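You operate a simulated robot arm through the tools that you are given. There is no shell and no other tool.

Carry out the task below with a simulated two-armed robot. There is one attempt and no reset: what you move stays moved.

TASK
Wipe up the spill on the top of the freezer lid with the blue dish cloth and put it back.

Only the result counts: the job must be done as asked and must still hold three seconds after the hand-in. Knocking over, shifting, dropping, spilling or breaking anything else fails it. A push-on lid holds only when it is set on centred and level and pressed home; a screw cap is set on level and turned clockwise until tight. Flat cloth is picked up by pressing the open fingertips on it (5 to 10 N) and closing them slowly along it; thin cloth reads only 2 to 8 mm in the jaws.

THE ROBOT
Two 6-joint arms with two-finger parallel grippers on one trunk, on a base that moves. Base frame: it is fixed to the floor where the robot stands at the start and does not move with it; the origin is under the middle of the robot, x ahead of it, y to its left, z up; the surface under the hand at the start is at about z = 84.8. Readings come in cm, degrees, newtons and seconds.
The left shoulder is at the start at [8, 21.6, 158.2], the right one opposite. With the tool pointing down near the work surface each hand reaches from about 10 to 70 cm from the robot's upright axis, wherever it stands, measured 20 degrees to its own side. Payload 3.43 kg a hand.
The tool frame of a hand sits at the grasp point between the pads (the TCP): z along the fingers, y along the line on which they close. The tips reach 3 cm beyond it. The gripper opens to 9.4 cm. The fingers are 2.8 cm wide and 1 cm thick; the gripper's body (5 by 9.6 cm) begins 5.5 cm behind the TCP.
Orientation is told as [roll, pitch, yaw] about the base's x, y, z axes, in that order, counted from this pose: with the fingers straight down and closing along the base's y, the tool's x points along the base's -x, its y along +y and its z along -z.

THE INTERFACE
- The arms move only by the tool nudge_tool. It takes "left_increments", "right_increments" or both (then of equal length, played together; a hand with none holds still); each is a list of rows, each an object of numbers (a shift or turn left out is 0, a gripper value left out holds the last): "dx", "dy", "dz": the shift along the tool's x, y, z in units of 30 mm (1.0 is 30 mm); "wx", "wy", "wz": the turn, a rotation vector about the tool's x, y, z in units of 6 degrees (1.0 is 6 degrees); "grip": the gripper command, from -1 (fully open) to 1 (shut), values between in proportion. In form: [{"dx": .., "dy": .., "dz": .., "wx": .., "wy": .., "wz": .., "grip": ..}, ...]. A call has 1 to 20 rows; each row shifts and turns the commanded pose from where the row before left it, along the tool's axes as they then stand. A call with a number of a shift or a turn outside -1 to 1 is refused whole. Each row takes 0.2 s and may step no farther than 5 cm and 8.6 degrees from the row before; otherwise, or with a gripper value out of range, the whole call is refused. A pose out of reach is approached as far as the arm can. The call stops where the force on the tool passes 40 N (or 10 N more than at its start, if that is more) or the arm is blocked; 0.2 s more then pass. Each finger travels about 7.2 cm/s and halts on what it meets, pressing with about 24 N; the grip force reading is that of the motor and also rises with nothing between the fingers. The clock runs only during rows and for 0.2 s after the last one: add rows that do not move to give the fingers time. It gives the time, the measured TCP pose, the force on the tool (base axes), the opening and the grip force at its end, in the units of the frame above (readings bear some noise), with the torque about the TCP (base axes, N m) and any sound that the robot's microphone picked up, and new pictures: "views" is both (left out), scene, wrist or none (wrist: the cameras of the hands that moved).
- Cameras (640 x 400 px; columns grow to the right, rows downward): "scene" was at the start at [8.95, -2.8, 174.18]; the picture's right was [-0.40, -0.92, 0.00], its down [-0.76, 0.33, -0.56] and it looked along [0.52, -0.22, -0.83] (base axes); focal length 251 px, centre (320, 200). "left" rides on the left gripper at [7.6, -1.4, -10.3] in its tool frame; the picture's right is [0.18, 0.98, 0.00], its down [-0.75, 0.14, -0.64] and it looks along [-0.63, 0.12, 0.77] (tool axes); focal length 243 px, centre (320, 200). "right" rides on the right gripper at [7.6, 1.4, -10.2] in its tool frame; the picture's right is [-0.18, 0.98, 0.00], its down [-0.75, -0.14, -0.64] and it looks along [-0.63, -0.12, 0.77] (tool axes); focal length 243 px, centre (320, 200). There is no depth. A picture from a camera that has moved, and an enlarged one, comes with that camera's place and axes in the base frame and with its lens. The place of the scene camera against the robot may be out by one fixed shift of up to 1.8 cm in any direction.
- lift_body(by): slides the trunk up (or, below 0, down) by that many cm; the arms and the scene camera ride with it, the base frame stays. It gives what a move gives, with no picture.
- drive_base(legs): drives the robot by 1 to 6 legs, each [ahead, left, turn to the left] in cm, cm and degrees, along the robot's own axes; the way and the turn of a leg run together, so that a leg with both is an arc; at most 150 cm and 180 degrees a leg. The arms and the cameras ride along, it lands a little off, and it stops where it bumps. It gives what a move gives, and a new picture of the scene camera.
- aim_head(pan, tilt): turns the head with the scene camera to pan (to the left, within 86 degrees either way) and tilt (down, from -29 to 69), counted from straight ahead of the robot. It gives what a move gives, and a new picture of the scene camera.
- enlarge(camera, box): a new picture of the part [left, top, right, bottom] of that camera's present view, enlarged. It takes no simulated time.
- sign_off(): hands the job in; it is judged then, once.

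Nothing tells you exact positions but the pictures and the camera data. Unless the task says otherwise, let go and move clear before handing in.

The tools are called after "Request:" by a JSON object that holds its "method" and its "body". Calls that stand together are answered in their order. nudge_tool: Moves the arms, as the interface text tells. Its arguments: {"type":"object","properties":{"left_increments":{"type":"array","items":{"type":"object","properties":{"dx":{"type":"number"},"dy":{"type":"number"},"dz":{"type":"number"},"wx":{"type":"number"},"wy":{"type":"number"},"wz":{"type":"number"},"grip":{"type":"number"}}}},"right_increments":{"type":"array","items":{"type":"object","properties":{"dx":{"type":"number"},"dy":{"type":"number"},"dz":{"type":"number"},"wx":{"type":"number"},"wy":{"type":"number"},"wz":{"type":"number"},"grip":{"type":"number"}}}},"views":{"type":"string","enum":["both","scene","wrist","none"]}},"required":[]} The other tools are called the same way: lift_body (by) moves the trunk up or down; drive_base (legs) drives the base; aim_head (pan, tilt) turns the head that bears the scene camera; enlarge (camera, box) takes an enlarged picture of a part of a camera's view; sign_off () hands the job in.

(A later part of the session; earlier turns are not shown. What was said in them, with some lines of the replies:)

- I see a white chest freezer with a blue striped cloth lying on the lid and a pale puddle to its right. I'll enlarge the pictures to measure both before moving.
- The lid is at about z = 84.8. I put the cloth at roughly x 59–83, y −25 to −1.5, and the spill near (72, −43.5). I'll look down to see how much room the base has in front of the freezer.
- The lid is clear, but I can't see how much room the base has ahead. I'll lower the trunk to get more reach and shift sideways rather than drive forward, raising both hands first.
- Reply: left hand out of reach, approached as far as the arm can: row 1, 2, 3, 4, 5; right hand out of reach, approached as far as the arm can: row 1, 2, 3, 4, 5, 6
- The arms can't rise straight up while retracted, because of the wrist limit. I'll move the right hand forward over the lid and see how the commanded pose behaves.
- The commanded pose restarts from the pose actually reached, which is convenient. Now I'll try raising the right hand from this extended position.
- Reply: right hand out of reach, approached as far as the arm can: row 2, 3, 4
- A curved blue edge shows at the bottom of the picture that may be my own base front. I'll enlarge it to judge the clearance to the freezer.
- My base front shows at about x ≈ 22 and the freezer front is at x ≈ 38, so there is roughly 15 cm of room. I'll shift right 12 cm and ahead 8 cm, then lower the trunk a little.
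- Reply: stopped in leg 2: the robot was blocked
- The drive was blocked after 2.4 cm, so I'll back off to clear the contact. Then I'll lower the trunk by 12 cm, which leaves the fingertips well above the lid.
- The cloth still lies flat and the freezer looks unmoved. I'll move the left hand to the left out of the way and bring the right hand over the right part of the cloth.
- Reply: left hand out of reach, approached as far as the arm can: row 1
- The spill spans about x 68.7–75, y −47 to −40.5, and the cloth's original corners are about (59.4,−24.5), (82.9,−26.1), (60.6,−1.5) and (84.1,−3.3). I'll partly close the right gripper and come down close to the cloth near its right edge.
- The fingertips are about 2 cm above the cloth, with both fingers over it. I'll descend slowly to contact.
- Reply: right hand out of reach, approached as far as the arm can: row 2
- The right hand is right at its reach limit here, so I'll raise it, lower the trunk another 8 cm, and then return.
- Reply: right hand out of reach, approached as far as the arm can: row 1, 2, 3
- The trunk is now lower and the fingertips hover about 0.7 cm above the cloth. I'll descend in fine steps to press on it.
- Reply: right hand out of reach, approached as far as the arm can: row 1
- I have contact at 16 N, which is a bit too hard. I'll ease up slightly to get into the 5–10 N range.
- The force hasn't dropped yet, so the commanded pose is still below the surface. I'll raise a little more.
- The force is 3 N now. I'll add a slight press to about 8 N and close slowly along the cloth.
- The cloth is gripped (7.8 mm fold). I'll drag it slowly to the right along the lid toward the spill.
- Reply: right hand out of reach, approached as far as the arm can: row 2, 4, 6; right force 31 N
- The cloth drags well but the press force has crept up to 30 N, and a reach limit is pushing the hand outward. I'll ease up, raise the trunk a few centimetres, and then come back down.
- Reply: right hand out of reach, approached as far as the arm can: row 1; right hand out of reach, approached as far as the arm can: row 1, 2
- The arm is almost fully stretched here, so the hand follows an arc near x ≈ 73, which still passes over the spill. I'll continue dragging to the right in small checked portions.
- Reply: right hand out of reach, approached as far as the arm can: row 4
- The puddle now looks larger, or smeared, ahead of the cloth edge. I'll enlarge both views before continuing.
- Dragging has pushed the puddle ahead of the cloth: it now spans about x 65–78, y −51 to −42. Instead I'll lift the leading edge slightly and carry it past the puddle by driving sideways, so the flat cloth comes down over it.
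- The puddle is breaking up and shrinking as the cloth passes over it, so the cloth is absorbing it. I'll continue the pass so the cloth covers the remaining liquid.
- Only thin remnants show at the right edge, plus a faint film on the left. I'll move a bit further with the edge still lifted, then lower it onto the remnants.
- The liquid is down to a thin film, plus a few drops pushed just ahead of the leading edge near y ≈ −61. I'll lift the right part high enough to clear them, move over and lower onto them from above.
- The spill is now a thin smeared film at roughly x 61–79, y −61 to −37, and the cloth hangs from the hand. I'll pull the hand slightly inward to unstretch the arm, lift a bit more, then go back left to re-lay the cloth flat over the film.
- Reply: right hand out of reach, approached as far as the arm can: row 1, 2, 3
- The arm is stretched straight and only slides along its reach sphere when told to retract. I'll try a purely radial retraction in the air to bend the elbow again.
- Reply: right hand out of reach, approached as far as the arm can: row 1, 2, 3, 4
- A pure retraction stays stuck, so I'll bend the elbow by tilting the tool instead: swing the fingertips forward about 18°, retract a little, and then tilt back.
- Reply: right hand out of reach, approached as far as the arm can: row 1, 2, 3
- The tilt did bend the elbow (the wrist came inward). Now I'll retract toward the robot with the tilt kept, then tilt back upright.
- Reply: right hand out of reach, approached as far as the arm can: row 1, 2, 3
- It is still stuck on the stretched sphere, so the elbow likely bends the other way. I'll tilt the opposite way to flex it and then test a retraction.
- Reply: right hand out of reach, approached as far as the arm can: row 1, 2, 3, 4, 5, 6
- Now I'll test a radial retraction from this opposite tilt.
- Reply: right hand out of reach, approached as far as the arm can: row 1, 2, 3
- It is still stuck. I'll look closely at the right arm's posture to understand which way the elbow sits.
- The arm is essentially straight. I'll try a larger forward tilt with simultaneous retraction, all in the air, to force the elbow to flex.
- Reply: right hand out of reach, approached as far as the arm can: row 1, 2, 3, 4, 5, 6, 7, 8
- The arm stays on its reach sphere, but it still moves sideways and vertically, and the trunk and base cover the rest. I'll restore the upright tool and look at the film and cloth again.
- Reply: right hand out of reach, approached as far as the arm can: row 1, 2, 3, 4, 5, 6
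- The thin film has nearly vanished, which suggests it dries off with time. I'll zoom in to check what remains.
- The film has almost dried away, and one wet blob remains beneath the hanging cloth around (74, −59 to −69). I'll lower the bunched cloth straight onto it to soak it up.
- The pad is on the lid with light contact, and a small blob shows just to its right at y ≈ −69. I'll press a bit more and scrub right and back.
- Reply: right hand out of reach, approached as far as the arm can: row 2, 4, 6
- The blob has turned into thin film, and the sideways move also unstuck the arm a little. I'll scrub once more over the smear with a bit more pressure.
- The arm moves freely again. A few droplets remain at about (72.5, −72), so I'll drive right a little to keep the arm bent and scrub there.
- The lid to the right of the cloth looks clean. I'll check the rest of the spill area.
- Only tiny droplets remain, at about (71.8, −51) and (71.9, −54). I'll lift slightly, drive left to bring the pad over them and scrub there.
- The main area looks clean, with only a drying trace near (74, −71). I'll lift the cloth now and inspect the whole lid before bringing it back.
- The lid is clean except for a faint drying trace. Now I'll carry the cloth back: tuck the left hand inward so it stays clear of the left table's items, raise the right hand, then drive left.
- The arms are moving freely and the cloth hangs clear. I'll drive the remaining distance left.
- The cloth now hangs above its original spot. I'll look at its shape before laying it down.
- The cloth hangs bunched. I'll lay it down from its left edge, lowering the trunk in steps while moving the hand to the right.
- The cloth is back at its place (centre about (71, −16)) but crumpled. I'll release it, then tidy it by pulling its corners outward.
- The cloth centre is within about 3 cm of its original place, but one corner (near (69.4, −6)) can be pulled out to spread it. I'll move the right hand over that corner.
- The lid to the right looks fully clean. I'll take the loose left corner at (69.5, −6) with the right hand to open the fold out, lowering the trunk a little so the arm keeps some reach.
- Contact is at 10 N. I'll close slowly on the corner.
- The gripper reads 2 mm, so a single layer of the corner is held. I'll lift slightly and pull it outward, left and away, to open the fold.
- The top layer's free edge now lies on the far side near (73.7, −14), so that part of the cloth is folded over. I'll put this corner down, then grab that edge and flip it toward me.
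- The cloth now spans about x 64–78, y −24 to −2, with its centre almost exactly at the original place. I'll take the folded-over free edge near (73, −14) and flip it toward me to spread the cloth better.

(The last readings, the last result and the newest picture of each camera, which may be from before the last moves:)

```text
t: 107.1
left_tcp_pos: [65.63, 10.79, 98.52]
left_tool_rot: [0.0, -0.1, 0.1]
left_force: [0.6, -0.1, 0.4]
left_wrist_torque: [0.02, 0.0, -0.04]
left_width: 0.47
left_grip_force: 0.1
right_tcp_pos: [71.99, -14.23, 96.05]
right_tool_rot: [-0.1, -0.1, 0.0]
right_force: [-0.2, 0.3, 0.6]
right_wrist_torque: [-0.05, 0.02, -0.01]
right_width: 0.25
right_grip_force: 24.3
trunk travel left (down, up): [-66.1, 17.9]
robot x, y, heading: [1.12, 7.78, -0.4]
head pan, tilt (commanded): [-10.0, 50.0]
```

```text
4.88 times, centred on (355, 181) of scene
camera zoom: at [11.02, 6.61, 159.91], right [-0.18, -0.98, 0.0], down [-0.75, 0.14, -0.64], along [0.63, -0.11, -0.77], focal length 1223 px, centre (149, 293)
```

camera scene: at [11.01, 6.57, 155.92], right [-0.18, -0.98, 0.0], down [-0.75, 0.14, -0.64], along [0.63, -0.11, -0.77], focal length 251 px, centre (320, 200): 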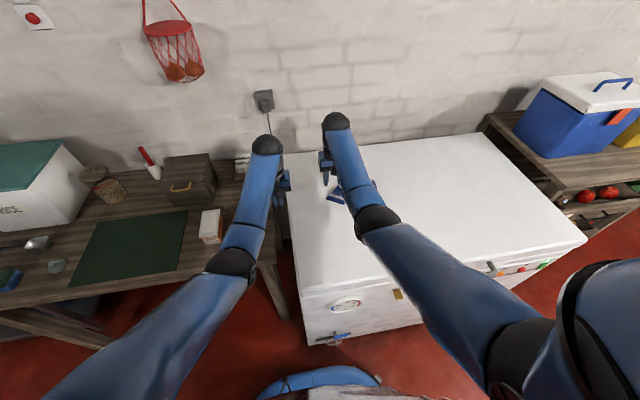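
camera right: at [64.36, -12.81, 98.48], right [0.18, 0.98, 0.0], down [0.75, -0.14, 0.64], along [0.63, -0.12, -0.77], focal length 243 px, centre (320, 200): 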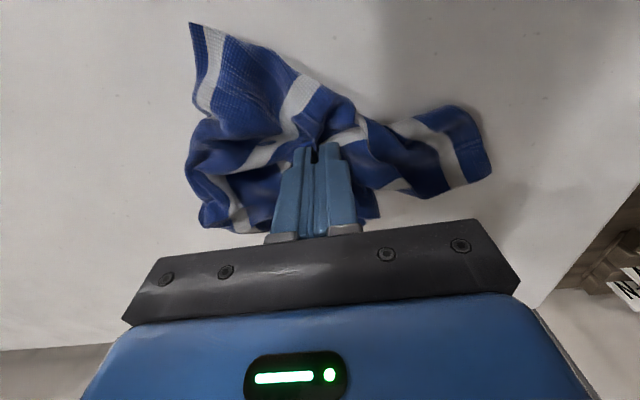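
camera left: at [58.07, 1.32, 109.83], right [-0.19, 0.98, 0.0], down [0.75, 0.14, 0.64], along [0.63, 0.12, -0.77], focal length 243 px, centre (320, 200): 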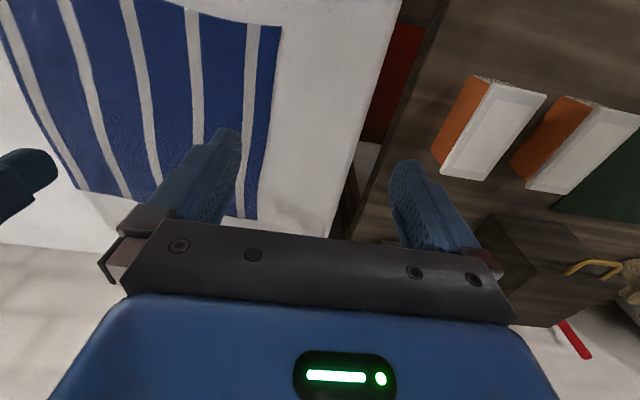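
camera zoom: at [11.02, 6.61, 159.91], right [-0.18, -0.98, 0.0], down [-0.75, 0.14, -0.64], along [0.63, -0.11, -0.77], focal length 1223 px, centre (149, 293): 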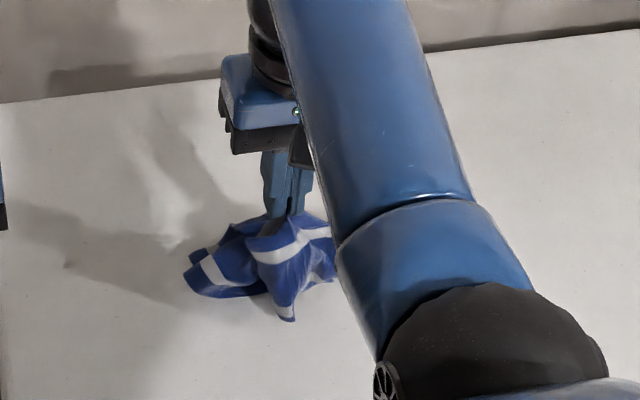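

The pinch turned out to be near the cloth's middle, directly above its original centre (71.8, −14). I'll lower it straight down there and release.

Request:
{"method": "lift_body", "body": {"by": -7.3}}

Request:
{"method": "nudge_tool", "body": {"right_increments": [{"grip": 0.8}, {"grip": 0.6}, {"grip": 0.4}, {"grip": 0.2}, {}, {"dz": -0.4}, {"dz": -0.5}, {"dz": -0.4}, {}], "views": "wrist"}}

Request:
{"method": "enlarge", "body": {"camera": "right", "box": [100, 0, 520, 262]}}

```text
t: 108.2
left_tcp_pos: [65.62, 10.88, 91.12]
left_tool_rot: [0.0, -0.1, 0.2]
left_force: [0.3, 0.5, 0.6]
left_wrist_torque: [0.05, -0.02, -0.01]
left_width: 0.45
left_grip_force: 0.1
right_tcp_pos: [72.07, -14.34, 89.09]
right_tool_rot: [-0.1, 0.1, 0.1]
right_force: [-0.5, -0.1, -0.4]
right_wrist_torque: [-0.02, -0.02, -0.03]
right_width: 0.27
right_grip_force: 24.1
trunk travel left (down, up): [-58.8, 25.2]
robot x, y, heading: [1.03, 7.93, -0.2]
head pan, tilt (commanded): [-10.0, 50.0]
```

```text
t: 110.2
left_tcp_pos: [65.64, 10.86, 91.12]
left_tool_rot: [0.0, -0.1, 0.1]
left_force: [-0.2, -0.1, 0.0]
left_wrist_torque: [0.0, -0.03, 0.0]
left_width: 0.47
left_grip_force: 0.0
right_tcp_pos: [72.0, -14.19, 92.66]
right_tool_rot: [-0.2, 0.0, 0.1]
right_force: [0.7, -0.3, 0.4]
right_wrist_torque: [0.0, -0.02, 0.0]
right_width: 3.74
right_grip_force: 0.0
trunk travel left (down, up): [-58.8, 25.2]
robot x, y, heading: [1.02, 8.06, -0.1]
head pan, tilt (commanded): [-10.0, 50.0]
camera right: at [64.47, -12.92, 103.0], right [0.18, 0.98, 0.0], down [0.75, -0.14, 0.64], along [0.63, -0.12, -0.77], focal length 243 px, centre (320, 200)
```

right: 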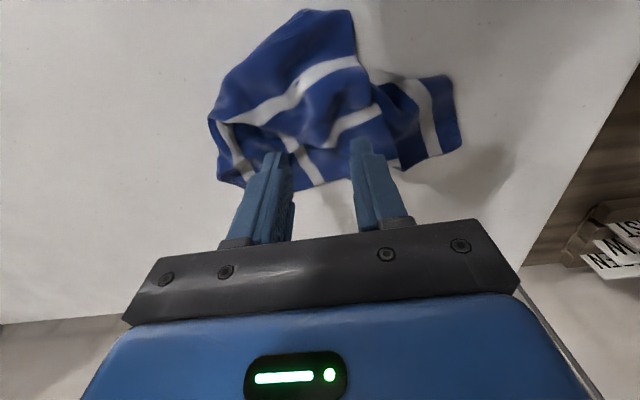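

```text
1.52 times, centred on (310, 131) of right
camera zoom: at [64.47, -12.92, 103.0], right [0.18, 0.98, 0.0], down [0.75, -0.14, 0.64], along [0.63, -0.12, -0.77], focal length 370 px, centre (335, 305)
```

zoom: 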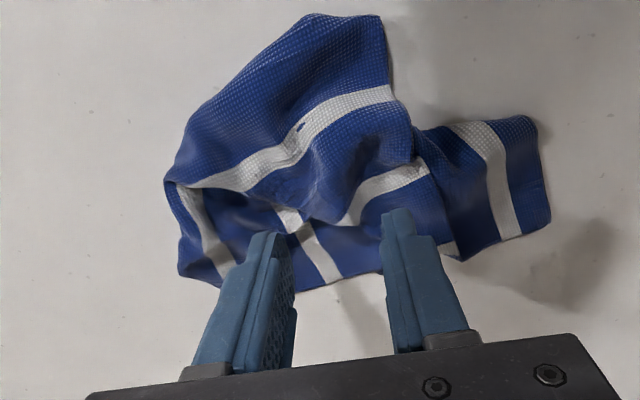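

That landed flatter and well centred (about x 65–78, y −24 to −3). I'll raise the hands clear and check the whole lid.

Request:
{"method": "lift_body", "body": {"by": 14}}

Request:
{"method": "nudge_tool", "body": {"right_increments": [{"dy": -1}, {"dy": -1}, {"dy": -1}, {"dy": -1}, {"dy": -1}, {"dy": -1}, {"dy": -1}, {"dy": -0.5}, {}], "views": "both"}}

Request:
{"method": "enlarge", "body": {"camera": "scene", "box": [280, 130, 440, 230]}}

Request:
{"method": "enlarge", "body": {"camera": "scene", "box": [400, 120, 600, 245]}}

```text
t: 111.9
left_tcp_pos: [65.69, 10.8, 105.0]
left_tool_rot: [-0.1, -0.2, 0.1]
left_force: [0.0, 0.5, -0.2]
left_wrist_torque: [0.01, 0.03, 0.03]
left_width: 0.47
left_grip_force: 0.1
right_tcp_pos: [71.96, -14.32, 106.73]
right_tool_rot: [0.0, 0.0, 0.2]
right_force: [-0.9, -0.5, 0.2]
right_wrist_torque: [0.02, 0.02, -0.01]
right_width: 3.76
right_grip_force: 0.1
trunk travel left (down, up): [-72.8, 11.2]
robot x, y, heading: [0.9, 7.61, -0.4]
head pan, tilt (commanded): [-10.0, 50.0]
```

```text
t: 113.9
left_tcp_pos: [65.65, 10.79, 105.21]
left_tool_rot: [0.0, 0.0, 0.1]
left_force: [0.3, 0.1, 0.2]
left_wrist_torque: [-0.03, -0.01, -0.04]
left_width: 0.44
left_grip_force: 0.0
right_tcp_pos: [72.03, -36.76, 106.88]
right_tool_rot: [-0.1, -0.1, 0.1]
right_force: [0.3, -0.1, -0.3]
right_wrist_torque: [0.01, 0.0, -0.02]
right_width: 3.75
right_grip_force: 0.1
trunk travel left (down, up): [-72.8, 11.2]
robot x, y, heading: [1.23, 7.87, -0.2]
head pan, tilt (commanded): [-10.0, 50.0]
camera scene: at [11.02, 6.64, 166.62], right [-0.18, -0.98, 0.0], down [-0.75, 0.14, -0.64], along [0.63, -0.11, -0.77], focal length 251 px, centre (320, 200)
camera right: at [64.5, -35.46, 117.04], right [0.18, 0.98, 0.0], down [0.75, -0.14, 0.64], along [0.63, -0.12, -0.77], focal length 243 px, centre (320, 200)
```

scene: 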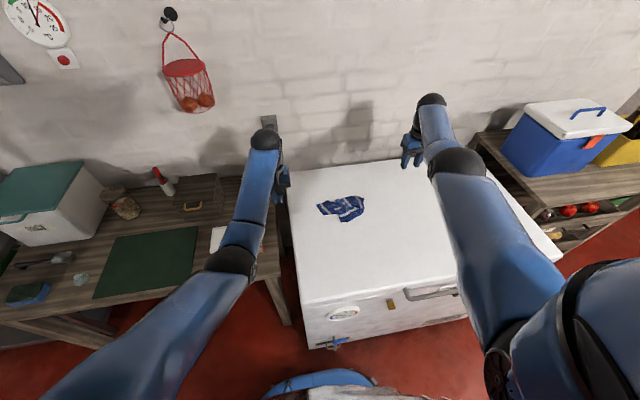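
right: 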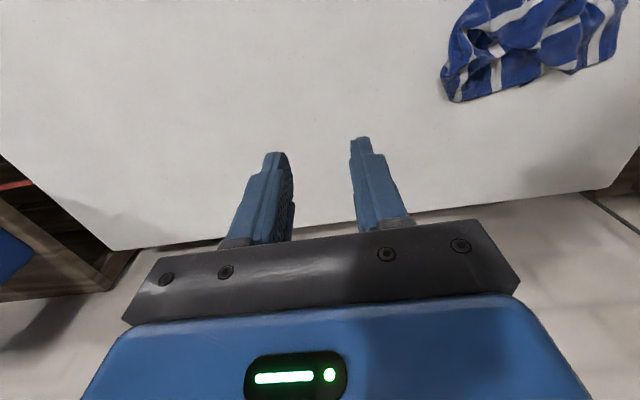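

```text
4.00 times, centred on (360, 180) of scene
camera zoom: at [11.02, 6.64, 166.62], right [-0.18, -0.98, 0.0], down [-0.75, 0.14, -0.64], along [0.63, -0.11, -0.77], focal length 1003 px, centre (160, 280)
```

zoom: 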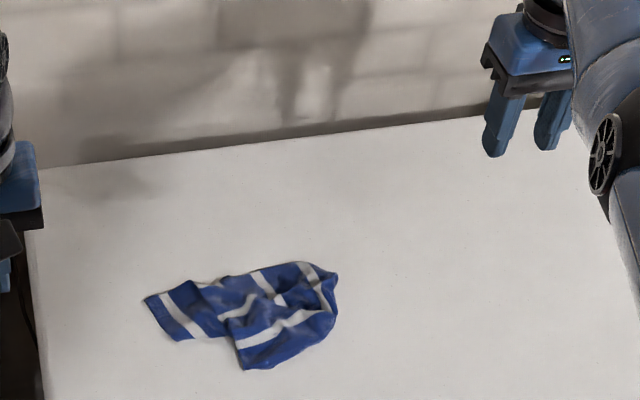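

```text
3.20 times, centred on (500, 182) of scene
camera zoom: at [11.02, 6.64, 166.62], right [-0.18, -0.98, 0.0], down [-0.75, 0.14, -0.64], along [0.63, -0.11, -0.77], focal length 802 px, centre (-256, 256)
```

zoom: 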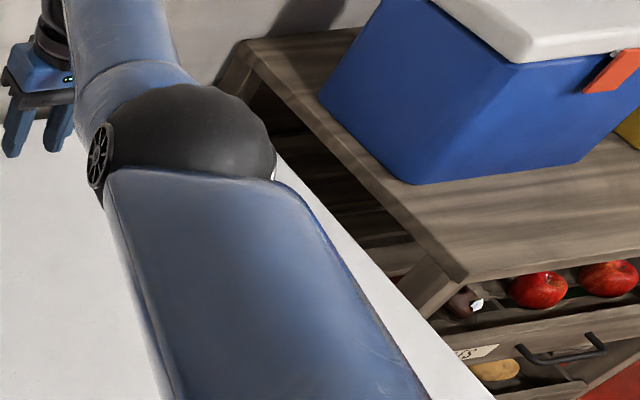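

The cloth lies centred at its old spot and the visible lid is clean. I'll move the right hand further right to check the former spill area closely.

Request:
{"method": "nudge_tool", "body": {"right_increments": [{"dy": -1}, {"dy": -1}, {"dy": -1}, {"dy": -1}, {}], "views": "wrist"}}

Request:
{"method": "enlarge", "body": {"camera": "right", "box": [0, 0, 400, 250]}}

Request:
{"method": "enlarge", "body": {"camera": "right", "box": [240, 0, 640, 250]}}

```text
t: 115.1
left_tcp_pos: [65.71, 10.8, 105.17]
left_tool_rot: [0.0, -0.1, 0.1]
left_force: [0.2, 0.2, -0.1]
left_wrist_torque: [0.0, 0.03, -0.02]
left_width: 0.47
left_grip_force: 0.1
right_tcp_pos: [68.34, -45.07, 107.49]
right_tool_rot: [-0.1, -0.1, 0.1]
right_force: [-0.1, -0.8, -0.3]
right_wrist_torque: [0.02, 0.02, -0.01]
right_width: 3.74
right_grip_force: 0.1
right hand out of reach, approached as far as the arm can: row 1, 2, 3, 4
trunk travel left (down, up): [-72.8, 11.2]
robot x, y, heading: [1.1, 7.55, -0.4]
head pan, tilt (commanded): [-10.0, 50.0]
camera right: at [60.84, -43.79, 117.71], right [0.18, 0.98, 0.0], down [0.75, -0.14, 0.64], along [0.63, -0.12, -0.77], focal length 243 px, centre (320, 200)
```

right: 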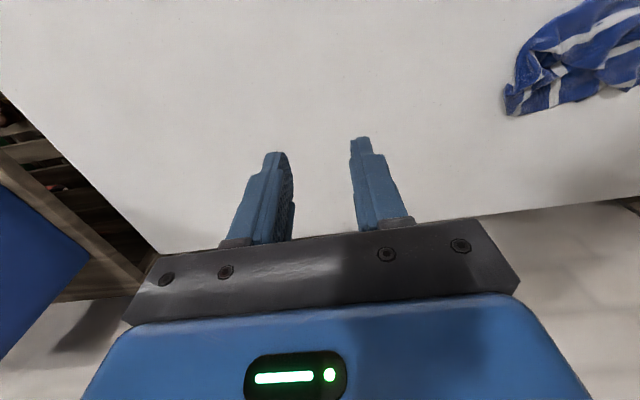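

```text
1.60 times, centred on (200, 125) of right
camera zoom: at [60.84, -43.79, 117.71], right [0.18, 0.98, 0.0], down [0.75, -0.14, 0.64], along [0.63, -0.12, -0.77], focal length 388 px, centre (512, 320)
```

zoom: 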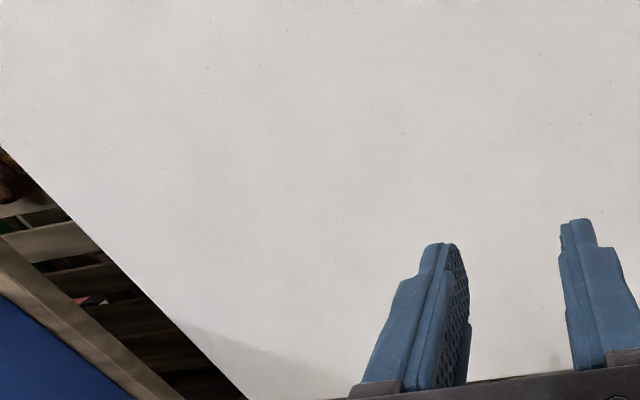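

```text
1.60 times, centred on (440, 125) of right
camera zoom: at [60.84, -43.79, 117.71], right [0.18, 0.98, 0.0], down [0.75, -0.14, 0.64], along [0.63, -0.12, -0.77], focal length 388 px, centre (128, 320)
```

zoom: 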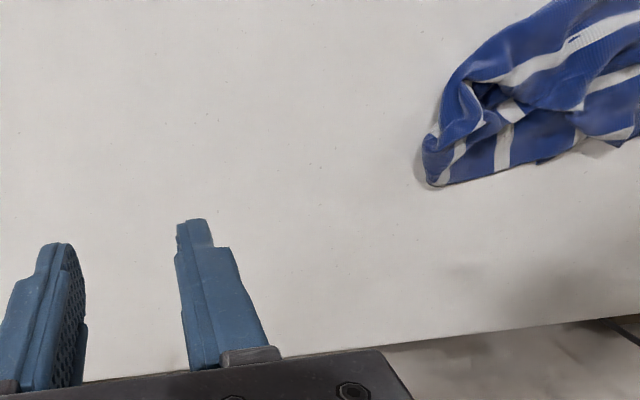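

The lid is clean, and the blue cloth lies released at its original spot, crumpled rather than flat. Both hands are clear and nothing else looks disturbed, so I'm handing in.

Request:
{"method": "sign_off", "body": {}}

```text
The job is handed in.
```

I wiped up the spill and put the blue cloth back on the freezer lid, then handed the job in; I haven't seen a verdict.

- **Spill:** no liquid shows on the lid in the last close-up views. The first drag pushed the puddle to the right before the cloth soaked it up. I then scrubbed the leftover drops, and the thin film that remained faded by itself.
- **Cloth:** it lies released, with its centre about where it was at the start, but it is crumpled rather than flat. It covers roughly 13 by 21 cm, where before it was about 23 by 23 cm. I tried to open out the folds but could not get it fully flat.
- **Bump:** early on, the base was blocked by something when I drove forward toward the freezer, so I backed off. Nothing looked shifted in the pictures afterwards.
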